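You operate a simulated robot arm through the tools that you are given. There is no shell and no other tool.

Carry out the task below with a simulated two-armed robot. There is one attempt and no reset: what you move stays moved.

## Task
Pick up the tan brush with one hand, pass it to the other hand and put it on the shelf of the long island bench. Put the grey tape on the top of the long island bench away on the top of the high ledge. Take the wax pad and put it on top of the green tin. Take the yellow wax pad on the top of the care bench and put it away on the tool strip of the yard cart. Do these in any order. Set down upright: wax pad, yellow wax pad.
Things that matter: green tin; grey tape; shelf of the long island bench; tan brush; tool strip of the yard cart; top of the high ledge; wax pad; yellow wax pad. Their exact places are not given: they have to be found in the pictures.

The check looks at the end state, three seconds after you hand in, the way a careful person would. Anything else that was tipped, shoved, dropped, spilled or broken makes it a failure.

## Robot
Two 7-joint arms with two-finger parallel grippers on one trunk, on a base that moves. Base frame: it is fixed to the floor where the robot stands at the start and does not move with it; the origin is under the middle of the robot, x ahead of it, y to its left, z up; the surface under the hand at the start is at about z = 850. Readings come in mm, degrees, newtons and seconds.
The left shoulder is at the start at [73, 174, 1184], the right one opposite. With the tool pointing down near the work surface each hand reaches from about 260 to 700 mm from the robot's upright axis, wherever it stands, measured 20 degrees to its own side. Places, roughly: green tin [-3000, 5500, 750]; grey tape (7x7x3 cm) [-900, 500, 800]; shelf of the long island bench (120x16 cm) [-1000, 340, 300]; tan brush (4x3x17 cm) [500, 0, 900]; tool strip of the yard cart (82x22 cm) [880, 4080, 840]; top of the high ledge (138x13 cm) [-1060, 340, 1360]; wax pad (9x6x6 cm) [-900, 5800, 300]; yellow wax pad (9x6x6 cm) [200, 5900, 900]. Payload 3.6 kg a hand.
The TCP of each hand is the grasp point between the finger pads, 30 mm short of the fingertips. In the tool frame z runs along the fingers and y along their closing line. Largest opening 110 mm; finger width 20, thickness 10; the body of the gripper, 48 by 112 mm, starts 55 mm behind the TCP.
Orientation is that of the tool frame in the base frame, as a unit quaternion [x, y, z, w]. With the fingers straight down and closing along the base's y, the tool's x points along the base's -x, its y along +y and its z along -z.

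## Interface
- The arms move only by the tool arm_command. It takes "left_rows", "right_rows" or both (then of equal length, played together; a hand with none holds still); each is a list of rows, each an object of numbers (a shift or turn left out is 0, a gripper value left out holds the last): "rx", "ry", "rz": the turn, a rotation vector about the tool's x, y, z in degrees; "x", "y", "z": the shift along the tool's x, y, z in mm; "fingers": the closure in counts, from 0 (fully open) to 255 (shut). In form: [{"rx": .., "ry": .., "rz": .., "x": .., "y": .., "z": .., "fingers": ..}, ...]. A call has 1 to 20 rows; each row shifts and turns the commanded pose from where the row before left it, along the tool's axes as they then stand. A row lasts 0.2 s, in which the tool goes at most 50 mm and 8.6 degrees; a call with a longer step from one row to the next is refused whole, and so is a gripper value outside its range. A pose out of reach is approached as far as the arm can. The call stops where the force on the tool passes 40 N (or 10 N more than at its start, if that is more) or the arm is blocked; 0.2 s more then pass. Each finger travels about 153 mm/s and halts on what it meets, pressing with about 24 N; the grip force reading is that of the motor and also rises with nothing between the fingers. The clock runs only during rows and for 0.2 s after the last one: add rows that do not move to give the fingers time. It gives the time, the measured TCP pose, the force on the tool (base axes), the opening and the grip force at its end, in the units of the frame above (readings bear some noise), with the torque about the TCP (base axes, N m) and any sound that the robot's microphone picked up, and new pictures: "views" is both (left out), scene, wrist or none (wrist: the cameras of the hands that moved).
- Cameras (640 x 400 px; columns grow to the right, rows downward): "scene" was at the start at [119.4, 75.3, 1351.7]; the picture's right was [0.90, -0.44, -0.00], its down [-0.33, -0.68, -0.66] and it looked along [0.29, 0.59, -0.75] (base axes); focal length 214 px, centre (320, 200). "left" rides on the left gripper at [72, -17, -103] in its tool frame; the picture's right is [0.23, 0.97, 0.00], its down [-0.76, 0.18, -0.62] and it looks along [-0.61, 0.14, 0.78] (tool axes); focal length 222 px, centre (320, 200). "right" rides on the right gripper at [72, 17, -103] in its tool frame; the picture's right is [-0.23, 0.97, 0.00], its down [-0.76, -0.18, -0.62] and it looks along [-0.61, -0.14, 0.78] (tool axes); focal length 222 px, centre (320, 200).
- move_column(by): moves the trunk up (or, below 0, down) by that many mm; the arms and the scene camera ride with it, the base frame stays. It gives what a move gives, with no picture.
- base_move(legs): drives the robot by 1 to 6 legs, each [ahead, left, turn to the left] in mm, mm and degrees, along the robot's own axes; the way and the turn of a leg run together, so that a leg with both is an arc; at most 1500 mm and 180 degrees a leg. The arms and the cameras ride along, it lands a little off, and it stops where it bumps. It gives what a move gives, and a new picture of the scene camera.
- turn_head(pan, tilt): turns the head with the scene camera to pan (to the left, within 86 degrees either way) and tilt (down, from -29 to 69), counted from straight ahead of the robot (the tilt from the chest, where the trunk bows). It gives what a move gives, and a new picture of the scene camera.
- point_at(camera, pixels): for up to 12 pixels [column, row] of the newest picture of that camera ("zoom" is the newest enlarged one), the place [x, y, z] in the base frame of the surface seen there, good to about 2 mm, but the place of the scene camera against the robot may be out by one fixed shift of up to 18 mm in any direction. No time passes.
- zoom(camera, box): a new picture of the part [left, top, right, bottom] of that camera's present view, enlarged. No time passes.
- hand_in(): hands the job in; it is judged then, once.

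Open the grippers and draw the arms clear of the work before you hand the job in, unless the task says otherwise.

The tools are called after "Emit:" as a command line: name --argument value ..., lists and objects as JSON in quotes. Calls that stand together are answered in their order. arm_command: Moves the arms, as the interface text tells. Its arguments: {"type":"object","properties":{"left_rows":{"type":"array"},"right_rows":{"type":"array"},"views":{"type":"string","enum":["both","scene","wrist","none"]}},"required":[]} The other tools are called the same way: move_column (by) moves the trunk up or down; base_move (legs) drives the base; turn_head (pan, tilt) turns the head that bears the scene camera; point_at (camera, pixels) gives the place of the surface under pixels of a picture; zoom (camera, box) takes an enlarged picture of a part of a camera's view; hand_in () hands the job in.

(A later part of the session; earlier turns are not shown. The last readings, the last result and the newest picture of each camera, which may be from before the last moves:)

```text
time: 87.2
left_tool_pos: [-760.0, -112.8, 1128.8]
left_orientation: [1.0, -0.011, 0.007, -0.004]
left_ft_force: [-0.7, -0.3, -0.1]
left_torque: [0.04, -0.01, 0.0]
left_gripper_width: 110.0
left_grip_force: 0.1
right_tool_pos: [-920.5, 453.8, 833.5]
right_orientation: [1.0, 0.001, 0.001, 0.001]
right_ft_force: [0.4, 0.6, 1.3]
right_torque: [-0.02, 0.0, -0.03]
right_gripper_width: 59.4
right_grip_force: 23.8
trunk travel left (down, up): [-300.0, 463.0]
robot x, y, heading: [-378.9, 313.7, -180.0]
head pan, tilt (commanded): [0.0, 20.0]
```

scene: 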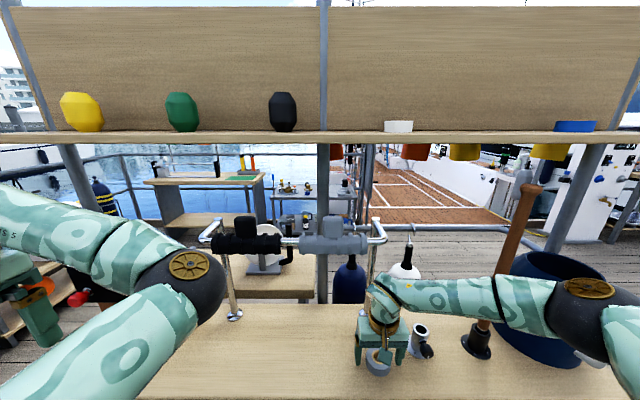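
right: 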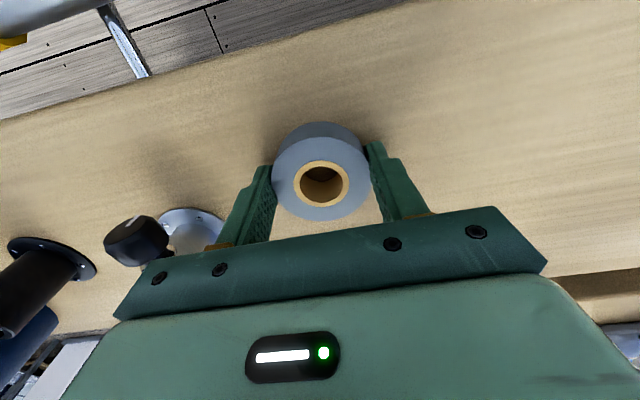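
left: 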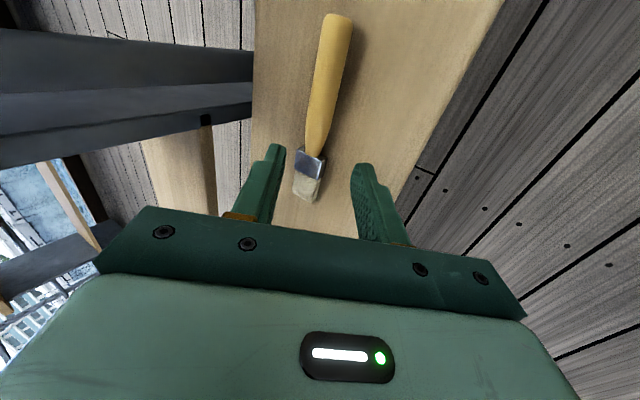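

The grip holds the tape (59 mm, 24 N). I lift 12 mm, slide back toward the robot out from under the roller, then raise.

Emit:
arm_command --right_rows '[{"z": -6}, {"z": -6}, {"x": 28}, {"x": 28}, {"x": 28}, {"z": -40}, {"z": -40}, {"z": -40}, {"z": -40}, {}]' --views "both"

```text
time: 89.4
left_tool_pos: [-762.5, -111.9, 1129.3]
left_orientation: [1.0, -0.011, 0.007, -0.004]
left_ft_force: [0.2, 0.3, 0.1]
left_torque: [-0.02, 0.01, 0.03]
left_gripper_width: 109.7
left_grip_force: 0.1
right_tool_pos: [-836.6, 455.4, 1006.7]
right_orientation: [1.0, 0.001, 0.001, 0.0]
right_ft_force: [-0.2, 0.3, -0.8]
right_torque: [0.01, -0.02, -0.02]
right_gripper_width: 59.2
right_grip_force: 24.1
trunk travel left (down, up): [-300.0, 463.0]
robot x, y, heading: [-379.0, 309.6, -179.6]
head pan, tilt (commanded): [0.0, 20.0]
```

scene: 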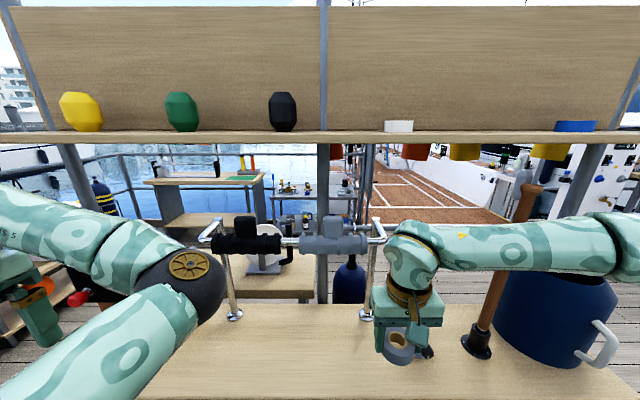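
right: 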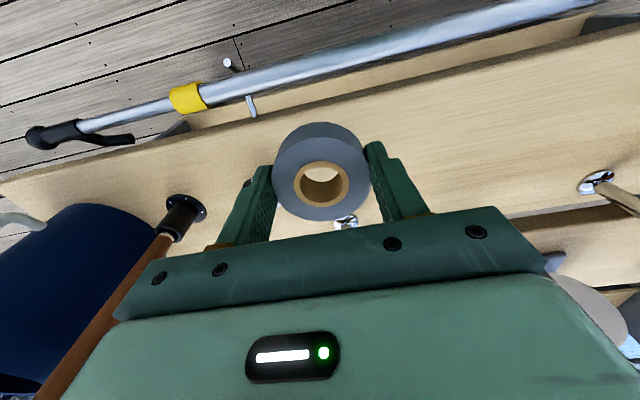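

The tape is held. I back off 250 mm, shift right 235 mm and then raise the trunk to its top so the hand can come over the ledge.

Emit:
base_move --legs '[[-250, 0, 0], [0, -235, 0]]'

Emit:
move_column --by 455

Emit:
turn_head --pan 0 --tilt 25

```text
time: 92.6
left_tool_pos: [-511.8, 125.1, 1130.7]
left_orientation: [1.0, -0.008, 0.008, -0.003]
left_ft_force: [0.7, 0.7, 0.2]
left_torque: [-0.02, -0.02, 0.05]
left_gripper_width: 110.0
left_grip_force: 0.0
right_tool_pos: [-591.7, 690.4, 1007.2]
right_orientation: [1.0, 0.004, 0.001, 0.001]
right_ft_force: [0.8, 0.2, -0.4]
right_torque: [-0.02, 0.0, 0.01]
right_gripper_width: 59.2
right_grip_force: 23.8
trunk travel left (down, up): [-300.0, 463.0]
robot x, y, heading: [-136.3, 546.5, -179.5]
head pan, tilt (commanded): [0.0, 20.0]
```

scene: 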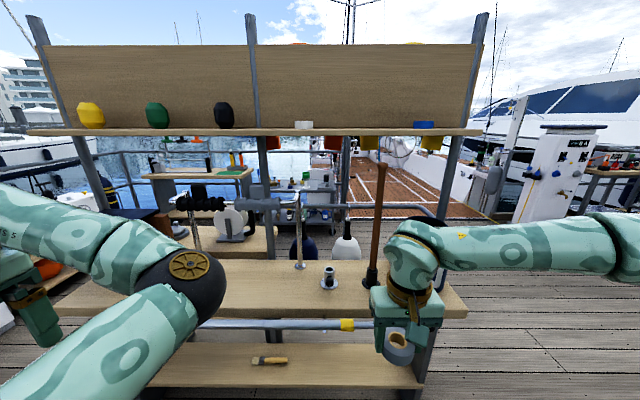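

```text
refused: 455 is not a number from -400 to 400
```

```text
time: 93.2
left_tool_pos: [-510.6, 123.7, 1131.4]
left_orientation: [1.0, -0.009, 0.007, -0.003]
left_ft_force: [1.1, -0.7, 0.0]
left_torque: [-0.01, 0.01, 0.0]
left_gripper_width: 110.2
left_grip_force: 0.1
right_tool_pos: [-590.4, 690.3, 1006.8]
right_orientation: [1.0, 0.004, 0.002, 0.0]
right_ft_force: [0.2, -0.1, -0.6]
right_torque: [0.0, 0.02, -0.01]
right_gripper_width: 59.1
right_grip_force: 24.3
trunk travel left (down, up): [-300.0, 463.0]
robot x, y, heading: [-137.1, 551.1, -179.5]
head pan, tilt (commanded): [0.0, 25.0]
```

scene: 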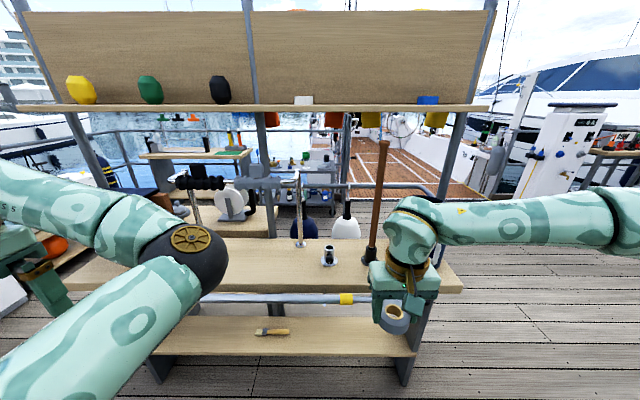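

The column call is limited to 400 mm; I raise it by 400 and then 50.

Emit:
move_column --by 400

Emit:
turn_head --pan -5 --tilt 35

```text
time: 97.0
left_tool_pos: [-510.5, 123.5, 1529.1]
left_orientation: [1.0, -0.008, 0.007, -0.003]
left_ft_force: [-0.5, 0.7, 0.7]
left_torque: [-0.03, -0.01, 0.0]
left_gripper_width: 110.0
left_grip_force: 0.0
right_tool_pos: [-591.2, 688.8, 1405.7]
right_orientation: [1.0, 0.004, 0.001, 0.0]
right_ft_force: [-0.1, 0.9, 0.0]
right_torque: [-0.01, -0.01, 0.01]
right_gripper_width: 59.1
right_grip_force: 23.9
trunk travel left (down, up): [-700.0, 63.0]
robot x, y, heading: [-134.6, 547.0, -179.8]
head pan, tilt (commanded): [0.0, 25.0]
```

```text
time: 97.8
left_tool_pos: [-511.5, 123.4, 1530.0]
left_orientation: [1.0, -0.009, 0.007, -0.003]
left_ft_force: [-0.1, -1.2, -0.8]
left_torque: [0.03, -0.01, -0.01]
left_gripper_width: 110.2
left_grip_force: 0.1
right_tool_pos: [-591.8, 689.7, 1406.5]
right_orientation: [1.0, 0.003, 0.0, 0.0]
right_ft_force: [-0.1, 0.2, -1.0]
right_torque: [0.03, -0.01, 0.01]
right_gripper_width: 59.2
right_grip_force: 23.8
trunk travel left (down, up): [-700.0, 63.0]
robot x, y, heading: [-134.7, 548.1, -179.5]
head pan, tilt (commanded): [-5.0, 35.0]
```

scene: 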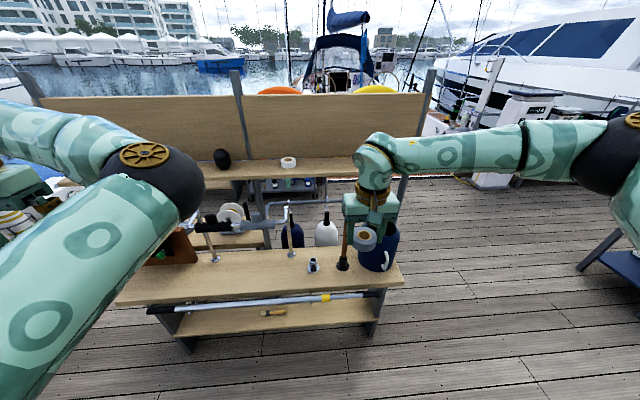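

From above, the ledge runs at row ~170 with a white roll at (288,161). I zoom and probe the free part to its right.

Emit:
zoom --camera "scene" --box '[200, 90, 460, 260]'

Emit:
point_at --camera "scene" --pixels '[[288, 158], [296, 162], [315, 160], [315, 175], [335, 159], [335, 177], [345, 165], [320, 130], [340, 150], [222, 158], [265, 170]]'

```text
2.35 times, centred on (330, 175) of scene
```

zoom: 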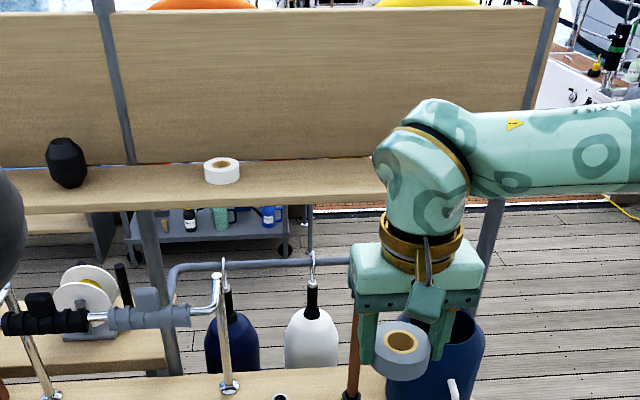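

```text
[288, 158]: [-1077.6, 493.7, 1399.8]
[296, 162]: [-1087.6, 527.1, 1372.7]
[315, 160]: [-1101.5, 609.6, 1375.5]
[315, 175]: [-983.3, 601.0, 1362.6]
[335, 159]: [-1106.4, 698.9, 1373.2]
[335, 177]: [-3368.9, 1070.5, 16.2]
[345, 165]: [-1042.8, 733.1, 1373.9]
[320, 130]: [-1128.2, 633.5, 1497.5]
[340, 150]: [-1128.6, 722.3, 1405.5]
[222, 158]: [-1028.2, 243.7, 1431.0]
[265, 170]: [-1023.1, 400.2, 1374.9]
```

Ledge top is at z≈1358 (corrected), x −980…−1107, panel at ≈−1123; free spot at y≈690. I raise the trunk 45 mm more and drive ahead 262 mm.

Emit:
move_column --by 45

Emit:
base_move --legs '[[262, 0, 0]]'

Emit:
zoom --camera "right" --box '[0, 0, 640, 400]'

```text
time: 98.7
left_tool_pos: [-511.5, 124.2, 1575.1]
left_orientation: [1.0, -0.008, 0.007, -0.004]
left_ft_force: [-0.4, 0.0, -1.3]
left_torque: [0.0, 0.01, 0.0]
left_gripper_width: 109.9
left_grip_force: 0.0
right_tool_pos: [-590.5, 689.1, 1452.7]
right_orientation: [1.0, 0.004, 0.001, 0.0]
right_ft_force: [0.0, 0.1, -0.7]
right_torque: [-0.03, -0.03, 0.01]
right_gripper_width: 59.0
right_grip_force: 24.3
trunk travel left (down, up): [-745.0, 18.0]
robot x, y, heading: [-131.8, 547.3, -179.8]
head pan, tilt (commanded): [-5.0, 35.0]
```

```text
time: 100.5
left_tool_pos: [-764.4, 122.1, 1574.1]
left_orientation: [1.0, -0.007, 0.006, -0.003]
left_ft_force: [0.8, -0.3, 0.0]
left_torque: [0.0, 0.03, 0.0]
left_gripper_width: 110.0
left_grip_force: 0.0
right_tool_pos: [-847.1, 686.1, 1452.8]
right_orientation: [1.0, 0.004, 0.0, 0.0]
right_ft_force: [0.3, 0.7, 0.0]
right_torque: [0.0, 0.0, 0.01]
right_gripper_width: 59.2
right_grip_force: 24.4
trunk travel left (down, up): [-745.0, 18.0]
robot x, y, heading: [-388.2, 546.4, -179.4]
head pan, tilt (commanded): [-5.0, 35.0]
```

scene: 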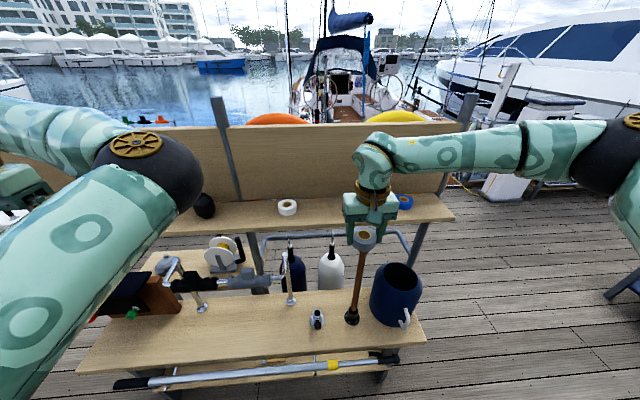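

```text
1.00 times, centred on (320, 200) of right (not enlarged: the box is as wide or as high as the picture)
```

zoom: 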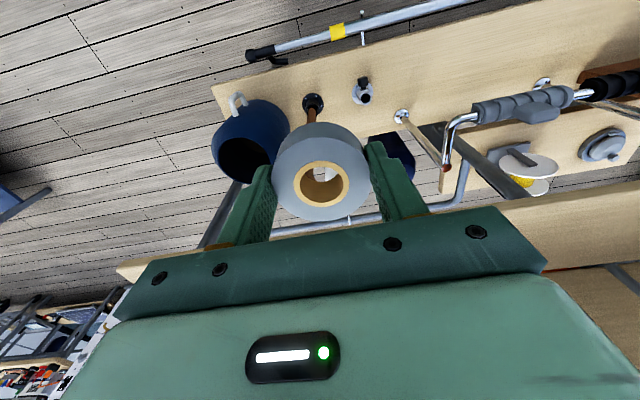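

The tape hangs at TCP [-847, 686, 1453], well above the ledge. I extend forward ~198 mm over the ledge.

Emit:
arm_command --right_rows '[{"x": -40}, {"x": -40}, {"x": -40}, {"x": -40}, {"x": -38}, {}]' --views "both"

```text
time: 101.9
left_tool_pos: [-766.6, 119.5, 1575.4]
left_orientation: [1.0, -0.007, 0.007, -0.004]
left_ft_force: [0.2, 0.0, 0.2]
left_torque: [0.0, -0.03, 0.03]
left_gripper_width: 110.0
left_grip_force: 0.1
right_tool_pos: [-958.4, 684.3, 1450.6]
right_orientation: [1.0, 0.005, 0.001, 0.0]
right_ft_force: [-0.1, 0.2, -0.8]
right_torque: [-0.01, 0.0, -0.01]
right_gripper_width: 59.2
right_grip_force: 23.5
right hand out of reach, approached as far as the arm can: row 3, 4, 5
trunk travel left (down, up): [-745.0, 18.0]
robot x, y, heading: [-390.3, 546.9, -179.4]
head pan, tilt (commanded): [-5.0, 35.0]
```

scene: 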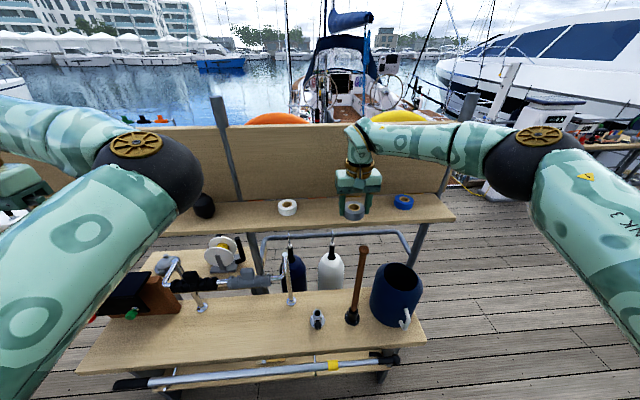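
right: 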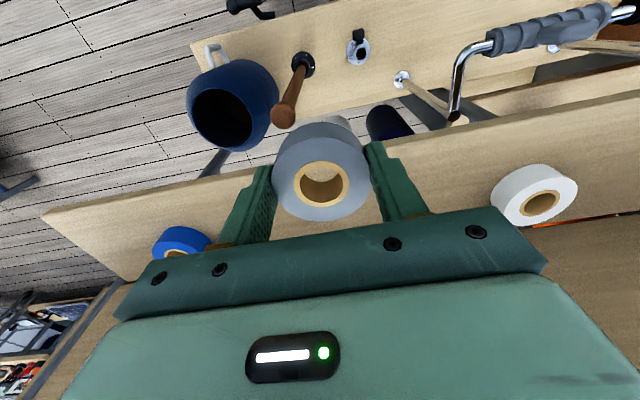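

The arm reaches x=−958 here; the rest I get by driving 72 mm closer, with the tape ~59 mm above the ledge and rolls at (180,243)/(535,195) well to the sides.

Emit:
base_move --legs '[[40, 0, 0]]'

Emit:
base_move --legs '[[35, 0, 0]]'

Emit:
zoom --camera "right" --box '[0, 0, 640, 400]'

Emit:
point_at --camera "zoom" --pixels '[[230, 210], [430, 180], [450, 150], [480, 215], [240, 240], [430, 205], [180, 240], [535, 190]]'

```text
time: 102.8
left_tool_pos: [-792.3, 120.4, 1578.8]
left_orientation: [1.0, -0.007, 0.002, -0.003]
left_ft_force: [0.8, -0.3, -0.7]
left_torque: [0.02, 0.08, 0.01]
left_gripper_width: 110.1
left_grip_force: 0.0
right_tool_pos: [-986.0, 686.0, 1456.3]
right_orientation: [1.0, 0.005, -0.005, 0.001]
right_ft_force: [0.9, -0.3, -0.5]
right_torque: [0.0, 0.04, 0.0]
right_gripper_width: 59.0
right_grip_force: 24.2
trunk travel left (down, up): [-745.0, 18.0]
robot x, y, heading: [-430.8, 550.5, -179.5]
head pan, tilt (commanded): [-5.0, 35.0]
```

scene: 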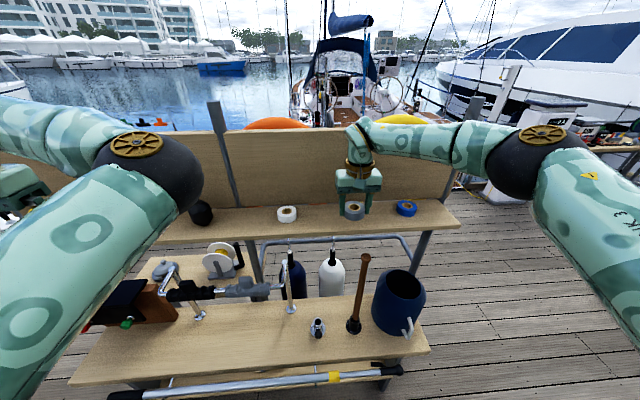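

```text
time: 103.6
left_tool_pos: [-820.6, 120.1, 1579.9]
left_orientation: [1.0, -0.006, 0.0, -0.002]
left_ft_force: [0.2, 0.7, 0.5]
left_torque: [0.01, 0.01, 0.0]
left_gripper_width: 110.1
left_grip_force: 0.1
right_tool_pos: [-1016.1, 686.4, 1459.9]
right_orientation: [1.0, 0.005, -0.007, 0.002]
right_ft_force: [0.7, -0.4, -0.4]
right_torque: [-0.02, 0.01, 0.0]
right_gripper_width: 59.2
right_grip_force: 24.1
trunk travel left (down, up): [-745.0, 18.0]
robot x, y, heading: [-466.2, 544.7, -179.5]
head pan, tilt (commanded): [-5.0, 35.0]
```

scene: 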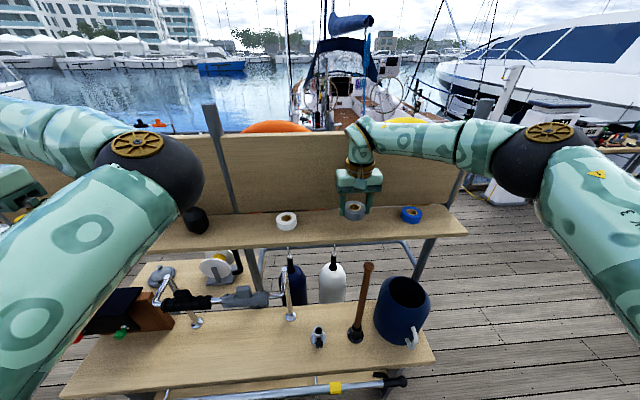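

```text
1.00 times, centred on (320, 200) of right (not enlarged: the box is as wide or as high as the picture)
```

zoom: 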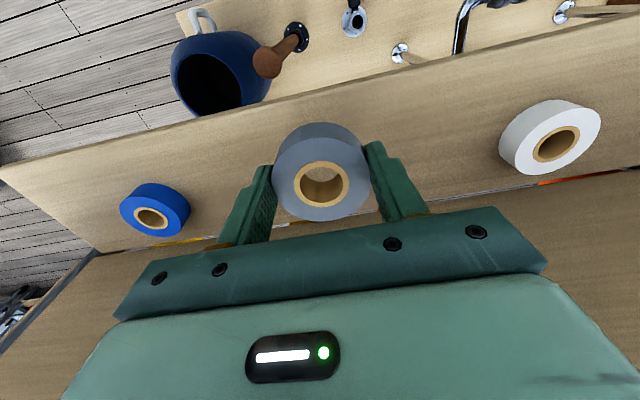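

```text
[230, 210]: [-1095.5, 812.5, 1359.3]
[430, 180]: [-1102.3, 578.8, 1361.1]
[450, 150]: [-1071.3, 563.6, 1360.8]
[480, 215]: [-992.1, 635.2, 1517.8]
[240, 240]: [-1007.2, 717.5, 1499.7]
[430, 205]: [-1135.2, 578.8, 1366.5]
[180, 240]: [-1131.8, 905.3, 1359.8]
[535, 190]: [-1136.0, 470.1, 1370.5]
```

The TCP readings show a slight backward lean (~0.8°) after the last drive; I check whether the pole in front was touched by probing it (around (335,388)) and zooming.

Emit:
turn_head --pan -5 --tilt 65

```text
time: 104.6
left_tool_pos: [-837.2, 119.4, 1577.0]
left_orientation: [1.0, -0.007, 0.005, -0.003]
left_ft_force: [-0.5, -0.1, -0.2]
left_torque: [0.01, -0.03, 0.03]
left_gripper_width: 109.9
left_grip_force: 0.0
right_tool_pos: [-1030.1, 684.2, 1453.9]
right_orientation: [1.0, 0.004, 0.0, 0.001]
right_ft_force: [-1.3, -0.3, -1.3]
right_torque: [0.0, -0.02, -0.02]
right_gripper_width: 59.1
right_grip_force: 23.8
trunk travel left (down, up): [-745.0, 18.0]
robot x, y, heading: [-461.0, 542.2, -179.7]
head pan, tilt (commanded): [-5.0, 65.0]
```

scene: 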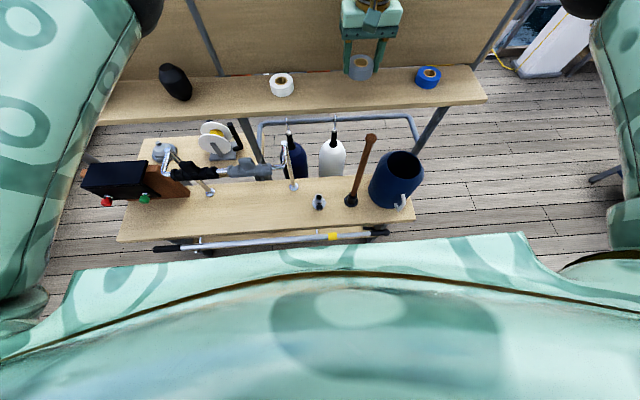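

The lean was only a sway that has settled (TCP [-1030, 684, 1454]) and the pole is in place. I lower the tape 55 mm toward the ledge.

Emit:
arm_command --right_rows '[{"z": 18}, {"z": 18}, {"z": 12}, {"z": 7}, {}]' --views "both"

```text
time: 105.8
left_tool_pos: [-834.4, 119.3, 1577.6]
left_orientation: [1.0, -0.007, 0.005, -0.003]
left_ft_force: [-0.3, -0.4, -0.4]
left_torque: [0.05, 0.02, 0.0]
left_gripper_width: 109.8
left_grip_force: 0.0
right_tool_pos: [-1028.0, 685.2, 1399.4]
right_orientation: [1.0, 0.005, -0.003, 0.001]
right_ft_force: [0.4, 0.3, -0.9]
right_torque: [0.0, -0.01, 0.01]
right_gripper_width: 59.1
right_grip_force: 23.6
trunk travel left (down, up): [-745.0, 18.0]
robot x, y, heading: [-466.8, 546.4, -179.6]
head pan, tilt (commanded): [-5.0, 65.0]
```

scene: 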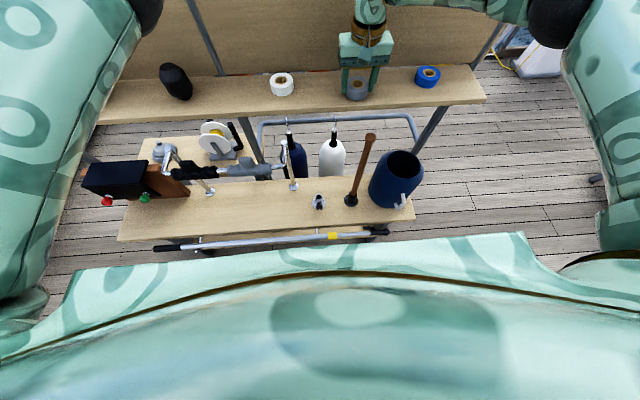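
right: 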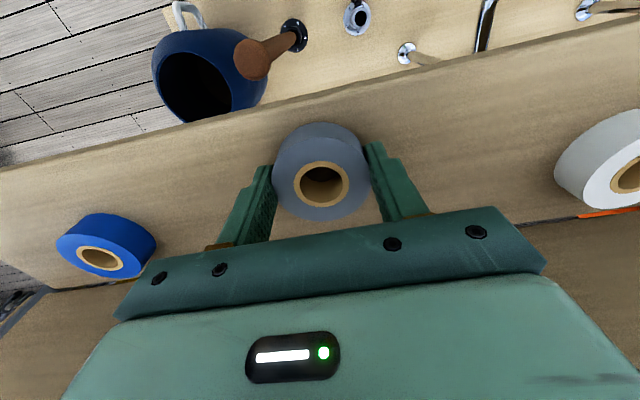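

About 6–7 mm remain; I check the ledge height near the tape and lower in tiny steps.

Emit:
point_at --camera "right" --pixels '[[200, 200], [250, 150], [420, 120], [450, 170], [260, 130], [320, 135], [400, 80], [300, 85]]'

Emit:
arm_command --right_rows '[{"z": 2}, {"z": 2}, {"z": 1.5}, {}]' --views "none"

```text
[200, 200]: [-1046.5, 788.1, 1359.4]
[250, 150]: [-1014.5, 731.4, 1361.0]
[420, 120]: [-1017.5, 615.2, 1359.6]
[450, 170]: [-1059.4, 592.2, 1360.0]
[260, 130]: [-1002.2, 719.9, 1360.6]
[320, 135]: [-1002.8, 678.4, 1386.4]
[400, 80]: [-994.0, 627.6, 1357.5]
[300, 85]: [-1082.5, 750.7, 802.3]
```

```text
time: 106.8
left_tool_pos: [-833.5, 119.1, 1578.0]
left_orientation: [1.0, -0.006, 0.005, -0.003]
left_ft_force: [0.3, 0.3, -0.7]
left_torque: [-0.01, 0.0, -0.01]
left_gripper_width: 110.0
left_grip_force: 0.0
right_tool_pos: [-1028.1, 684.6, 1394.0]
right_orientation: [1.0, 0.005, -0.002, 0.001]
right_ft_force: [-0.3, -0.5, 0.2]
right_torque: [-0.01, -0.02, 0.01]
right_gripper_width: 59.0
right_grip_force: 23.7
trunk travel left (down, up): [-745.0, 18.0]
robot x, y, heading: [-464.4, 547.6, -179.5]
head pan, tilt (commanded): [-5.0, 65.0]
```

I lower another 2 mm to feel contact.

Emit:
arm_command --right_rows '[{"z": 1}, {"z": 1}, {}]' --views "wrist"

```text
time: 107.6
left_tool_pos: [-833.1, 120.6, 1577.3]
left_orientation: [1.0, -0.006, 0.004, -0.003]
left_ft_force: [1.1, 0.3, -0.3]
left_torque: [-0.02, 0.03, 0.01]
left_gripper_width: 109.9
left_grip_force: 0.0
right_tool_pos: [-1028.8, 685.1, 1394.1]
right_orientation: [1.0, 0.004, -0.003, 0.001]
right_ft_force: [-2.1, 1.1, 8.4]
right_torque: [0.1, -0.12, 0.0]
right_gripper_width: 59.0
right_grip_force: 24.1
trunk travel left (down, up): [-745.0, 18.0]
robot x, y, heading: [-465.8, 540.1, -179.4]
head pan, tilt (commanded): [-5.0, 65.0]
```

right: 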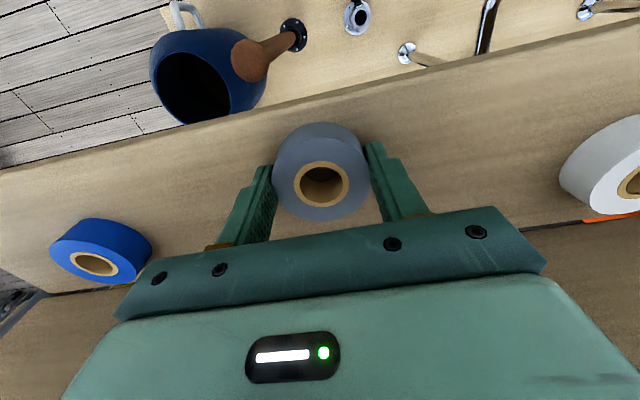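

Contact (8.4 N up) is felt; I open the right gripper and then lift straight up.

Emit:
arm_command --right_rows '[{"fingers": 100}, {"fingers": 70}, {"fingers": 46}, {"fingers": 46}, {"z": -20}, {"z": -30}, {"z": -30}, {}]' --views "both"

```text
time: 109.4
left_tool_pos: [-833.9, 120.2, 1577.1]
left_orientation: [1.0, -0.005, 0.004, -0.004]
left_ft_force: [0.8, 0.0, -1.0]
left_torque: [0.02, 0.02, -0.01]
left_gripper_width: 110.0
left_grip_force: 0.1
right_tool_pos: [-1027.4, 686.2, 1472.8]
right_orientation: [1.0, 0.006, -0.001, 0.001]
right_ft_force: [0.0, -0.2, -0.4]
right_torque: [-0.01, 0.02, 0.0]
right_gripper_width: 90.2
right_grip_force: 0.0
trunk travel left (down, up): [-745.0, 18.0]
robot x, y, heading: [-466.1, 540.0, -179.2]
head pan, tilt (commanded): [-5.0, 65.0]
```

scene: 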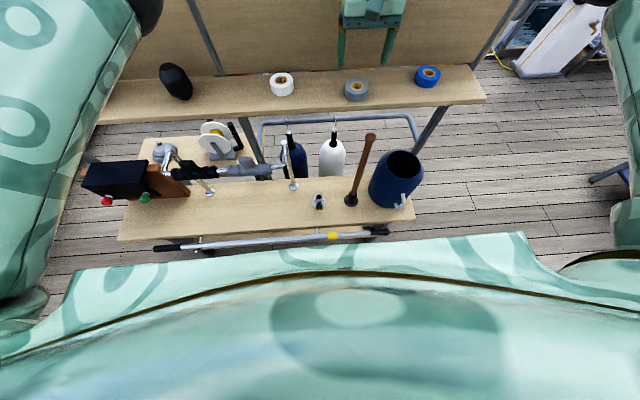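
right: 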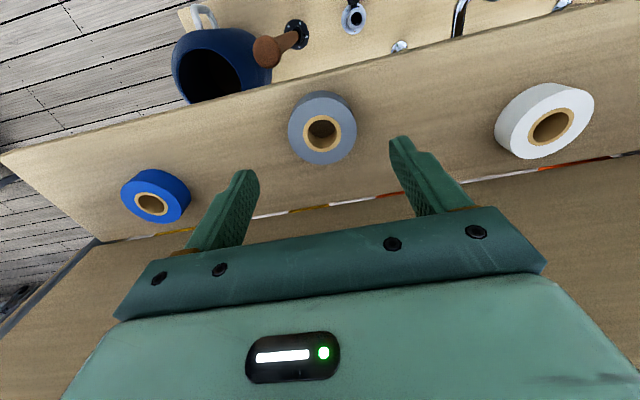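

The grey tape rests on the ledge at (356,90) between the white and blue rolls. I back off 320 mm, then lower the trunk.

Emit:
base_move --legs '[[-320, 0, 0]]'

Emit:
arm_command --right_rows '[{"x": 40}, {"x": 40}, {"x": 40}, {"x": 40}, {}]' --views "none"

Emit:
move_column --by -400

Emit:
turn_head --pan -70 --tilt 25

```text
time: 111.5
left_tool_pos: [-518.6, 124.2, 1577.8]
left_orientation: [1.0, -0.011, 0.006, -0.002]
left_ft_force: [0.5, 0.9, 0.6]
left_torque: [-0.03, 0.01, 0.0]
left_gripper_width: 110.0
left_grip_force: 0.1
right_tool_pos: [-707.2, 692.3, 1471.5]
right_orientation: [1.0, 0.001, -0.002, 0.001]
right_ft_force: [1.1, -0.3, 0.1]
right_torque: [0.02, -0.05, -0.01]
right_gripper_width: 90.1
right_grip_force: 0.0
trunk travel left (down, up): [-745.0, 18.0]
robot x, y, heading: [-142.5, 544.6, -180.1]
head pan, tilt (commanded): [-5.0, 65.0]
```

scene: 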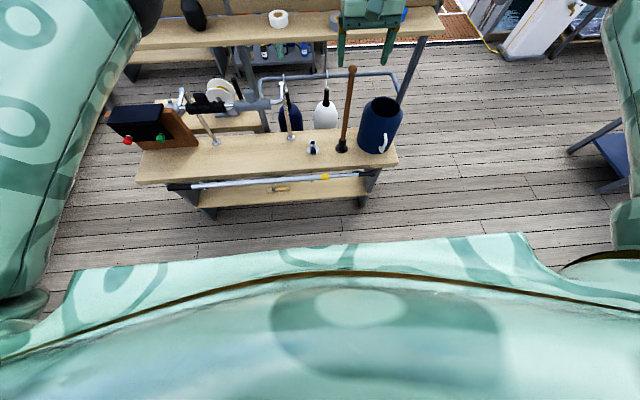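

```text
time: 112.7
left_tool_pos: [-516.5, 124.9, 1578.2]
left_orientation: [1.0, -0.011, 0.004, -0.003]
left_ft_force: [-0.2, 0.7, 0.3]
left_torque: [-0.01, -0.05, 0.04]
left_gripper_width: 110.0
left_grip_force: 0.1
right_tool_pos: [-545.7, 692.0, 1471.6]
right_orientation: [1.0, 0.001, -0.002, 0.001]
right_ft_force: [0.8, 0.1, -0.3]
right_torque: [0.01, 0.01, 0.0]
right_gripper_width: 90.4
right_grip_force: 0.0
trunk travel left (down, up): [-745.0, 18.0]
robot x, y, heading: [-141.5, 545.0, -180.1]
head pan, tilt (commanded): [-5.0, 65.0]
```

```text
time: 116.6
left_tool_pos: [-514.5, 126.7, 1176.8]
left_orientation: [1.0, -0.009, 0.004, -0.003]
left_ft_force: [0.1, 0.0, -0.1]
left_torque: [0.05, 0.02, -0.02]
left_gripper_width: 110.1
left_grip_force: 0.0
right_tool_pos: [-545.5, 692.1, 1071.1]
right_orientation: [1.0, 0.001, -0.003, 0.001]
right_ft_force: [-0.5, -0.3, 0.5]
right_torque: [0.01, 0.03, -0.02]
right_gripper_width: 90.1
right_grip_force: 0.0
trunk travel left (down, up): [-345.0, 418.0]
robot x, y, heading: [-141.1, 547.6, -179.7]
head pan, tilt (commanded): [-5.0, 65.0]
```

```text
time: 117.9
left_tool_pos: [-514.9, 125.2, 1175.8]
left_orientation: [1.0, -0.011, 0.005, -0.004]
left_ft_force: [-0.7, 0.8, 0.0]
left_torque: [0.05, -0.03, -0.01]
left_gripper_width: 109.8
left_grip_force: 0.2
right_tool_pos: [-545.0, 691.8, 1072.6]
right_orientation: [1.0, 0.002, -0.002, 0.001]
right_ft_force: [0.1, 0.2, -0.8]
right_torque: [0.03, 0.02, -0.01]
right_gripper_width: 90.5
right_grip_force: 0.0
trunk travel left (down, up): [-345.0, 418.0]
robot x, y, heading: [-143.7, 547.2, -180.1]
head pan, tilt (commanded): [-70.0, 25.0]
```

scene: 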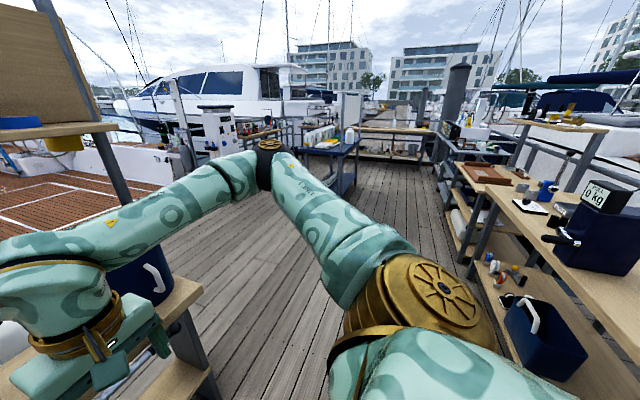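

The corridor along +y looks open, with benches on both sides. I turn right 90° to face +y.

Emit:
base_move --legs '[[0, 0, -90]]'

Emit:
turn_head --pan 0 --tilt 20

```text
time: 122.1
left_tool_pos: [-572.6, 909.3, 1177.9]
left_orientation: [0.708, -0.707, 0.005, 0.001]
left_ft_force: [0.7, -0.3, -0.7]
left_torque: [-0.01, 0.01, -0.01]
left_gripper_width: 109.9
left_grip_force: 0.0
right_tool_pos: [-5.2, 952.7, 1071.3]
right_orientation: [0.715, -0.699, -0.002, -0.001]
right_ft_force: [0.0, 1.0, -0.3]
right_torque: [-0.01, 0.02, -0.02]
right_gripper_width: 90.1
right_grip_force: 0.0
trunk travel left (down, up): [-345.0, 418.0]
robot x, y, heading: [-140.9, 546.7, 91.5]
head pan, tilt (commanded): [-70.0, 25.0]
```

scene: 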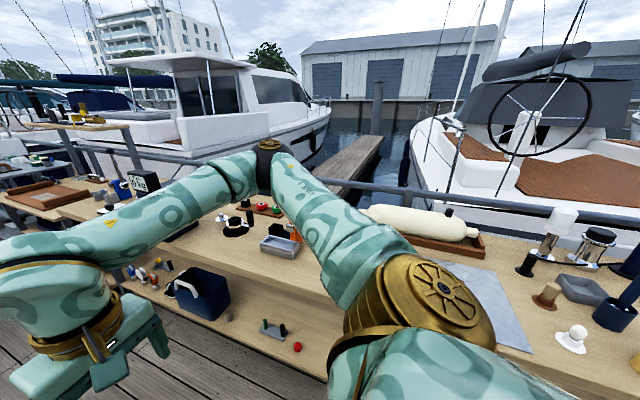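

```text
time: 123.5
left_tool_pos: [-571.9, 909.5, 1177.8]
left_orientation: [0.708, -0.706, 0.006, 0.001]
left_ft_force: [0.5, 0.2, 0.2]
left_torque: [-0.04, 0.01, -0.02]
left_gripper_width: 110.0
left_grip_force: 0.0
right_tool_pos: [-5.5, 952.7, 1071.1]
right_orientation: [0.716, -0.698, -0.002, -0.002]
right_ft_force: [0.3, 0.8, -0.7]
right_torque: [0.02, 0.01, 0.0]
right_gripper_width: 90.4
right_grip_force: 0.0
trunk travel left (down, up): [-345.0, 418.0]
robot x, y, heading: [-141.6, 545.3, 91.3]
head pan, tilt (commanded): [0.0, 20.0]
```

scene: 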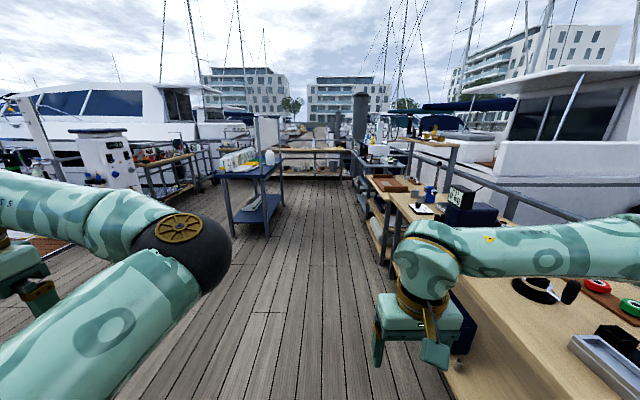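

The far end shows a bench at (315,155), a blue table at (250,185) and more benches on the right; I zoom in and probe the distances.

Emit:
zoom --camera "scene" --box '[200, 100, 480, 275]'

Emit:
point_at --camera "scene" --pixels '[[250, 175], [265, 185], [230, 235], [270, 235], [310, 152], [330, 175], [370, 155], [385, 185], [380, 215], [360, 190], [430, 140], [345, 180]]'

```text
2.29 times, centred on (340, 188) of scene
```

zoom: 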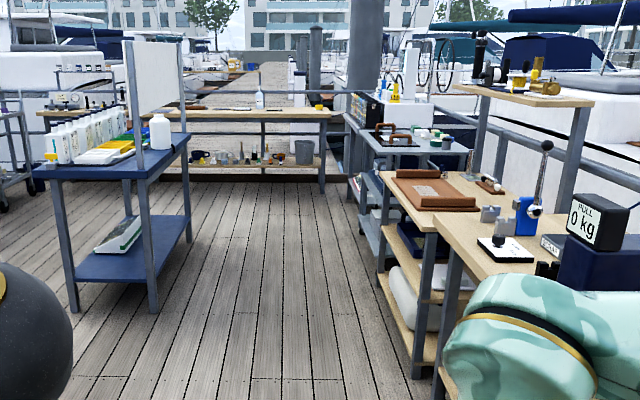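

```text
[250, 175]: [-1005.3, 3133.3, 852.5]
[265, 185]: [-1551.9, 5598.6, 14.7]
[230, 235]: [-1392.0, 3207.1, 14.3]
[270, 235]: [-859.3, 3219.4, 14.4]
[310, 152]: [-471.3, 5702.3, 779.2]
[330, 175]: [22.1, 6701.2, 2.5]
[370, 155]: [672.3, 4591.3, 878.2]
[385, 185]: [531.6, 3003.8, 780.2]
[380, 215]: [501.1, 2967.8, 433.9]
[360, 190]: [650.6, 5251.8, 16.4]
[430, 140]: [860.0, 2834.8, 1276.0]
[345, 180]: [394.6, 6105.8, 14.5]
```

The care bench is at the far end (y≈5700) with a yellow object on its right end; the yard cart is near (370,155). I probe the blue table's nearest edge to be sure of the corridor width.

Emit:
point_at --camera "scene" --pixels '[[282, 163], [279, 130], [268, 167], [266, 205], [285, 190], [272, 178], [388, 187], [400, 200], [378, 170], [355, 168]]'

```text
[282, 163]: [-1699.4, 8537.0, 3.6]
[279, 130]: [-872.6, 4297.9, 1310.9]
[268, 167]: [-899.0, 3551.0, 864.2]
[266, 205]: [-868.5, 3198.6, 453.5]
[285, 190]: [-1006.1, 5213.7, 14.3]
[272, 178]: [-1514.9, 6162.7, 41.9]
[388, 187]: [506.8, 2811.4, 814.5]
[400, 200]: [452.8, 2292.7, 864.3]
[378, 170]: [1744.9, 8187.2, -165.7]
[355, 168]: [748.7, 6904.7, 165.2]
```

The corridor is x −870…430. I straighten the heading, shift left 60 mm and drive ahead about 4 m.

Emit:
base_move --legs '[[0, 60, -1.4], [1400, 0, 0], [1400, 0, 0], [1150, 0, 0]]'

Emit:
turn_head --pan 0 --tilt 30

```text
time: 143.3
left_tool_pos: [-657.5, 4923.9, 1177.0]
left_orientation: [-0.704, 0.71, -0.006, -0.001]
left_ft_force: [0.1, 0.0, -0.1]
left_torque: [-0.01, -0.03, -0.02]
left_gripper_width: 109.9
left_grip_force: 0.1
right_tool_pos: [-89.4, 4959.2, 1071.9]
right_orientation: [0.711, -0.703, -0.002, -0.001]
right_ft_force: [-0.5, 0.1, 0.6]
right_torque: [0.0, -0.01, -0.01]
right_gripper_width: 90.1
right_grip_force: 0.0
trunk travel left (down, up): [-345.0, 418.0]
robot x, y, heading: [-230.6, 4555.5, 90.7]
head pan, tilt (commanded): [0.0, 20.0]
```

scene: 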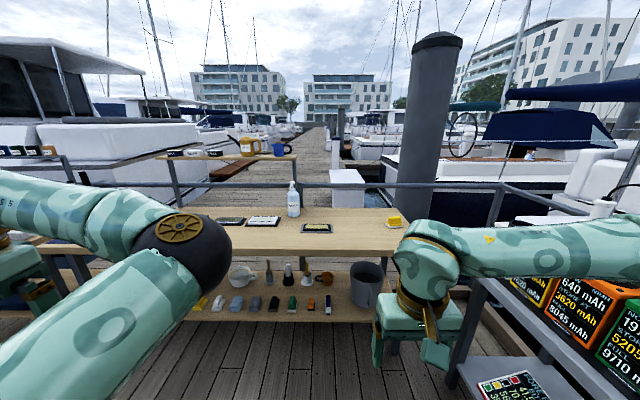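

```text
time: 144.1
left_tool_pos: [-656.1, 4923.9, 1177.4]
left_orientation: [-0.704, 0.71, -0.005, 0.0]
left_ft_force: [0.0, 0.4, -0.5]
left_torque: [-0.04, 0.04, -0.01]
left_gripper_width: 110.1
left_grip_force: 0.0
right_tool_pos: [-89.3, 4960.1, 1071.1]
right_orientation: [0.712, -0.702, -0.003, -0.001]
right_ft_force: [-0.1, 0.0, 0.1]
right_torque: [-0.02, -0.02, 0.0]
right_gripper_width: 90.2
right_grip_force: 0.2
trunk travel left (down, up): [-345.0, 418.0]
robot x, y, heading: [-234.1, 4554.0, 90.7]
head pan, tilt (commanded): [0.0, 30.0]
```

scene: 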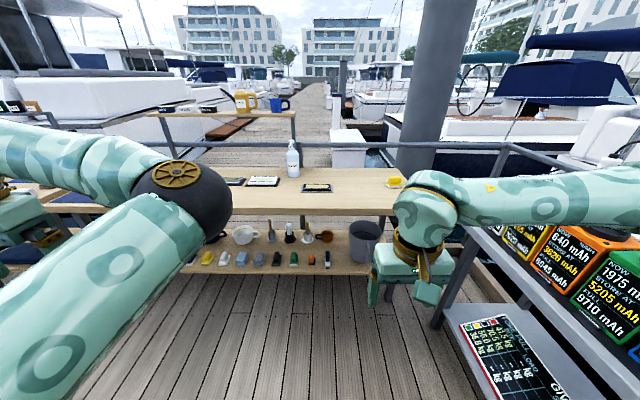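

The yellow item sits on the care bench top at (395,180); the shelf with small items is partly hidden by the left arm. I look left and down for the wax pad and zoom on the yellow one.

Emit:
zoom --camera "scene" --box '[190, 150, 450, 290]'

Emit:
turn_head --pan 35 --tilt 25

```text
2.46 times, centred on (320, 220) of scene
```

zoom: 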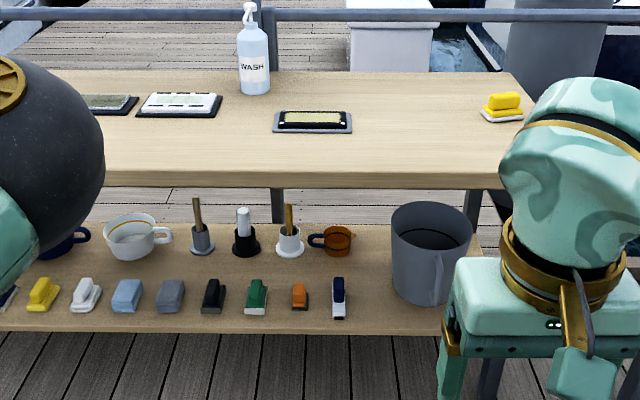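

```text
time: 145.1
left_tool_pos: [-656.5, 4923.8, 1176.7]
left_orientation: [-0.704, 0.71, -0.006, -0.001]
left_ft_force: [1.2, -0.2, -0.4]
left_torque: [0.03, 0.01, 0.01]
left_gripper_width: 109.9
left_grip_force: 0.1
right_tool_pos: [-89.2, 4959.7, 1071.1]
right_orientation: [0.712, -0.702, -0.003, -0.002]
right_ft_force: [0.0, 0.0, 0.5]
right_torque: [0.01, -0.02, 0.01]
right_gripper_width: 90.1
right_grip_force: 0.1
trunk travel left (down, up): [-345.0, 418.0]
robot x, y, heading: [-229.9, 4556.1, 90.6]
head pan, tilt (commanded): [35.0, 25.0]
```

scene: 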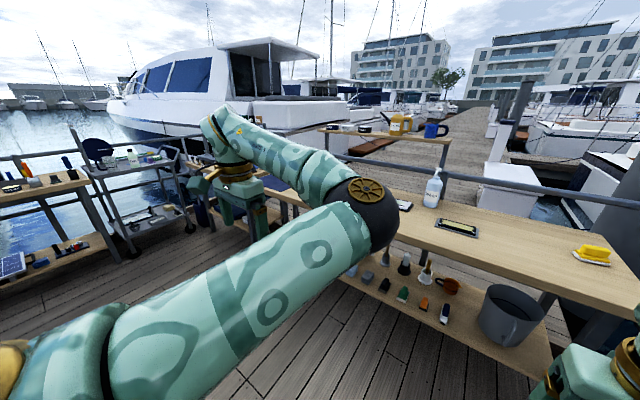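

Several pads of similar shape sit on the shelf and one yellow pad on the bench top. I probe the yellow pad and the visible shelf items.

Emit:
point_at --camera "scene" --pixels '[[592, 250], [592, 258], [445, 313], [424, 303], [403, 294], [384, 285], [367, 276], [352, 270], [450, 225], [515, 330]]'

Emit:
zoom --camera "scene" --box '[330, 180, 640, 370]'

```text
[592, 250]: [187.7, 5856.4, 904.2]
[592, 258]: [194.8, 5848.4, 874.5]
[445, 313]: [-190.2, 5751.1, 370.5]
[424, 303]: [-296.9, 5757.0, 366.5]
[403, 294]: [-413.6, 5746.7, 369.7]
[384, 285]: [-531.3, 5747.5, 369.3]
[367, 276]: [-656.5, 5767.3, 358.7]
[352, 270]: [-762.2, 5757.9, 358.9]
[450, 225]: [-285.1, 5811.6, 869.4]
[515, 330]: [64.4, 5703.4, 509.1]
```

```text
2.06 times, centred on (485, 275) of scene
```

zoom: 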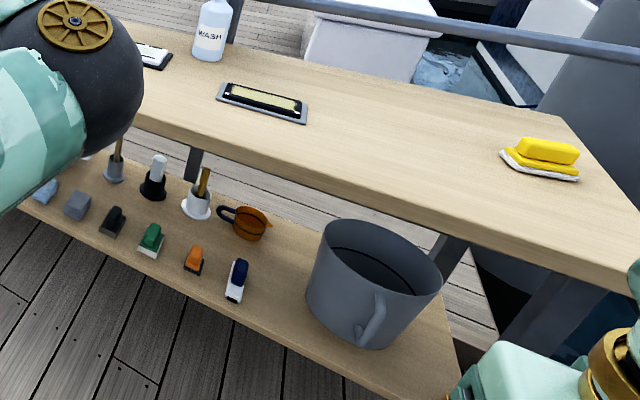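

The yellow pad is at about [190, 5852] on the bench top. I probe the bench front edge and shelf edge to plan the approach.

Emit:
point_at --camera "scene" --pixels '[[520, 275], [520, 281], [600, 312], [480, 268], [480, 345], [460, 335], [500, 355], [560, 225], [585, 263], [604, 263], [580, 245], [608, 250]]'

```text
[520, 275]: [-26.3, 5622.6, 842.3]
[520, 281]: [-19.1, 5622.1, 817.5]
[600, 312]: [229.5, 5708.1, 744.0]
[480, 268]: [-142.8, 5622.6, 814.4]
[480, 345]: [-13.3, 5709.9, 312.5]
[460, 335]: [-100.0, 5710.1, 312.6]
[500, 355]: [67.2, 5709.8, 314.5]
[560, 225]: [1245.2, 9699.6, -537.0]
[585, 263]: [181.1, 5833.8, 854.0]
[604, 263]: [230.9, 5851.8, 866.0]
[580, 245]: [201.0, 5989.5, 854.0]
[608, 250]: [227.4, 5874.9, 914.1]
```

The bench edge is at y≈5622 (top z≈839) and the yellow pad spans about x 145–235, y 5830–5890. I drive to about (40, 5290) with arms high to bring the right hand over it.

Emit:
base_move --legs '[[0, -270, 0], [735, 0, 0]]'

Emit:
turn_head --pan -10 --tilt 40

Emit:
zoom --camera "right" --box '[0, 0, 640, 400]'

```text
time: 150.6
left_tool_pos: [-391.9, 5679.5, 1177.0]
left_orientation: [-0.7, 0.714, -0.006, -0.001]
left_ft_force: [-1.0, 0.6, -0.6]
left_torque: [0.03, 0.0, 0.02]
left_gripper_width: 110.4
left_grip_force: 0.2
right_tool_pos: [177.2, 5709.2, 1070.4]
right_orientation: [0.708, -0.706, -0.002, 0.0]
right_ft_force: [-0.6, 0.3, -0.7]
right_torque: [-0.04, 0.04, -0.01]
right_gripper_width: 90.2
right_grip_force: 0.1
trunk travel left (down, up): [-345.0, 418.0]
robot x, y, heading: [30.0, 5310.2, 90.0]
head pan, tilt (commanded): [35.0, 25.0]
```

scene: 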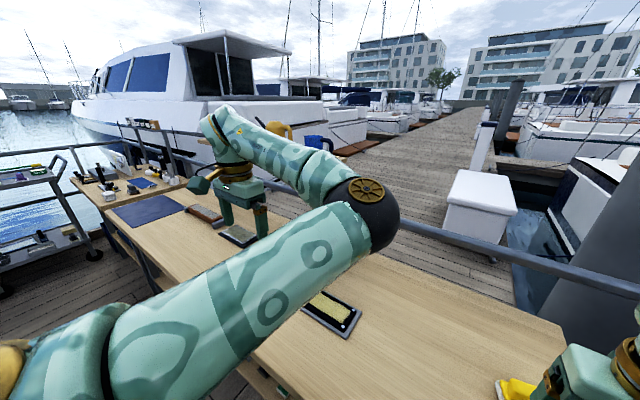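

```text
time: 151.8
left_tool_pos: [-392.3, 5678.3, 1178.2]
left_orientation: [-0.701, 0.713, -0.006, 0.0]
left_ft_force: [0.1, -0.3, 0.1]
left_torque: [-0.03, -0.02, 0.0]
left_gripper_width: 109.8
left_grip_force: 0.0
right_tool_pos: [175.5, 5709.5, 1071.5]
right_orientation: [0.708, -0.706, -0.002, -0.001]
right_ft_force: [-0.8, 0.1, 0.4]
right_torque: [-0.01, 0.01, -0.01]
right_gripper_width: 90.2
right_grip_force: 0.0
trunk travel left (down, up): [-345.0, 418.0]
robot x, y, heading: [28.6, 5309.3, 90.4]
head pan, tilt (commanded): [-10.0, 40.0]
```

scene: 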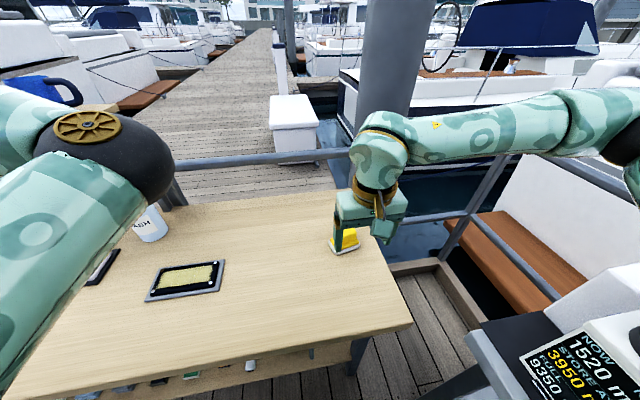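

```text
1.00 times, centred on (320, 200) of right (not enlarged: the box is as wide or as high as the picture)
```

zoom: 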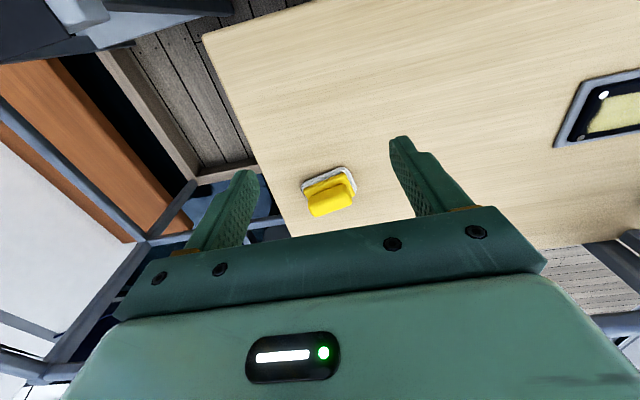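

The yellow pad appears at (328,192) in the right wrist view; I zoom in and measure.

Emit:
point_at --camera "zoom" --pixels '[[330, 200], [315, 205], [345, 195], [320, 190], [340, 180], [303, 187], [348, 170], [356, 190], [312, 215], [350, 208], [330, 180], [380, 200]]'

Emit:
zoom --camera "right" --box '[280, 150, 380, 230]'

```text
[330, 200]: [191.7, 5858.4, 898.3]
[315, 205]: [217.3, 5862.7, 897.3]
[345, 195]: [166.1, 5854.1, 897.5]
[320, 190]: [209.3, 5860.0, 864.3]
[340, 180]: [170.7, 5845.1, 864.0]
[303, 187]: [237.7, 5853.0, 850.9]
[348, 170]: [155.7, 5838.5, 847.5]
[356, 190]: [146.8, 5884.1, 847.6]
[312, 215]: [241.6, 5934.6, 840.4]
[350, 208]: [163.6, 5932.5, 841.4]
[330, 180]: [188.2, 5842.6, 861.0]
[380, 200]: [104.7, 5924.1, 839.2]
```

```text
5.00 times, centred on (330, 190) of right
```

zoom: 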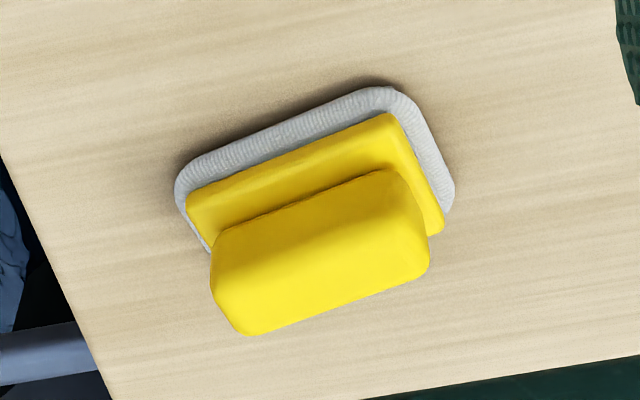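

The pad's grip bar (top z≈898, ~30 mm wide, turned ~10°) is centred near [192, 5859]; bench z=840. I roll the right hand +80° so it closes across the bar, lowering it to z≈980 meanwhile.

Emit:
arm_command --right_rows '[{"rz": 8, "z": 9}, {"rz": 8, "z": 9}, {"rz": 8, "z": 9}, {"rz": 8, "z": 9}, {"rz": 8, "z": 9}, {"rz": 8, "z": 9}, {"rz": 8, "z": 9}, {"rz": 8, "z": 9}, {"rz": 8, "z": 9}, {"rz": 8, "z": 9}, {}]' --views "both"

```text
time: 154.2
left_tool_pos: [-391.8, 5677.9, 1177.7]
left_orientation: [-0.701, 0.714, -0.005, 0.0]
left_ft_force: [-0.2, 0.1, 0.7]
left_torque: [-0.02, -0.01, 0.03]
left_gripper_width: 110.1
left_grip_force: 0.0
right_tool_pos: [174.8, 5708.7, 981.8]
right_orientation: [-0.088, 0.996, 0.002, -0.002]
right_ft_force: [-0.3, 0.1, -0.2]
right_torque: [-0.04, -0.02, -0.03]
right_gripper_width: 90.2
right_grip_force: 0.1
trunk travel left (down, up): [-345.0, 418.0]
robot x, y, heading: [28.8, 5308.4, 90.4]
head pan, tilt (commanded): [-10.0, 40.0]
```

scene: 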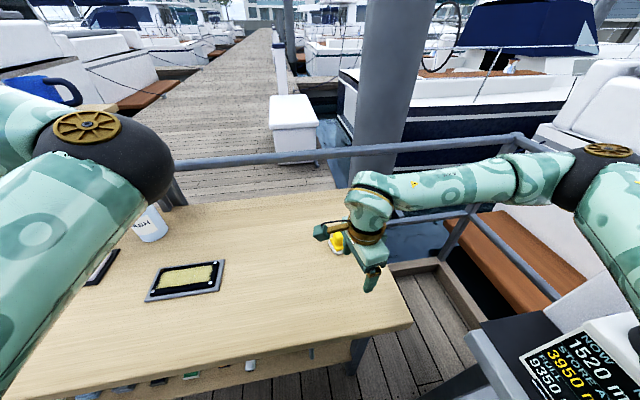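
right: 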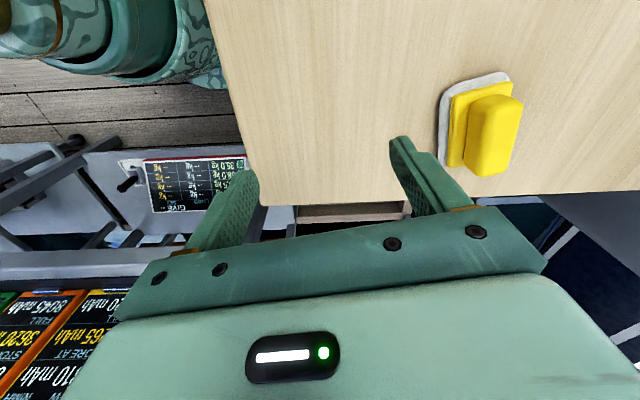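

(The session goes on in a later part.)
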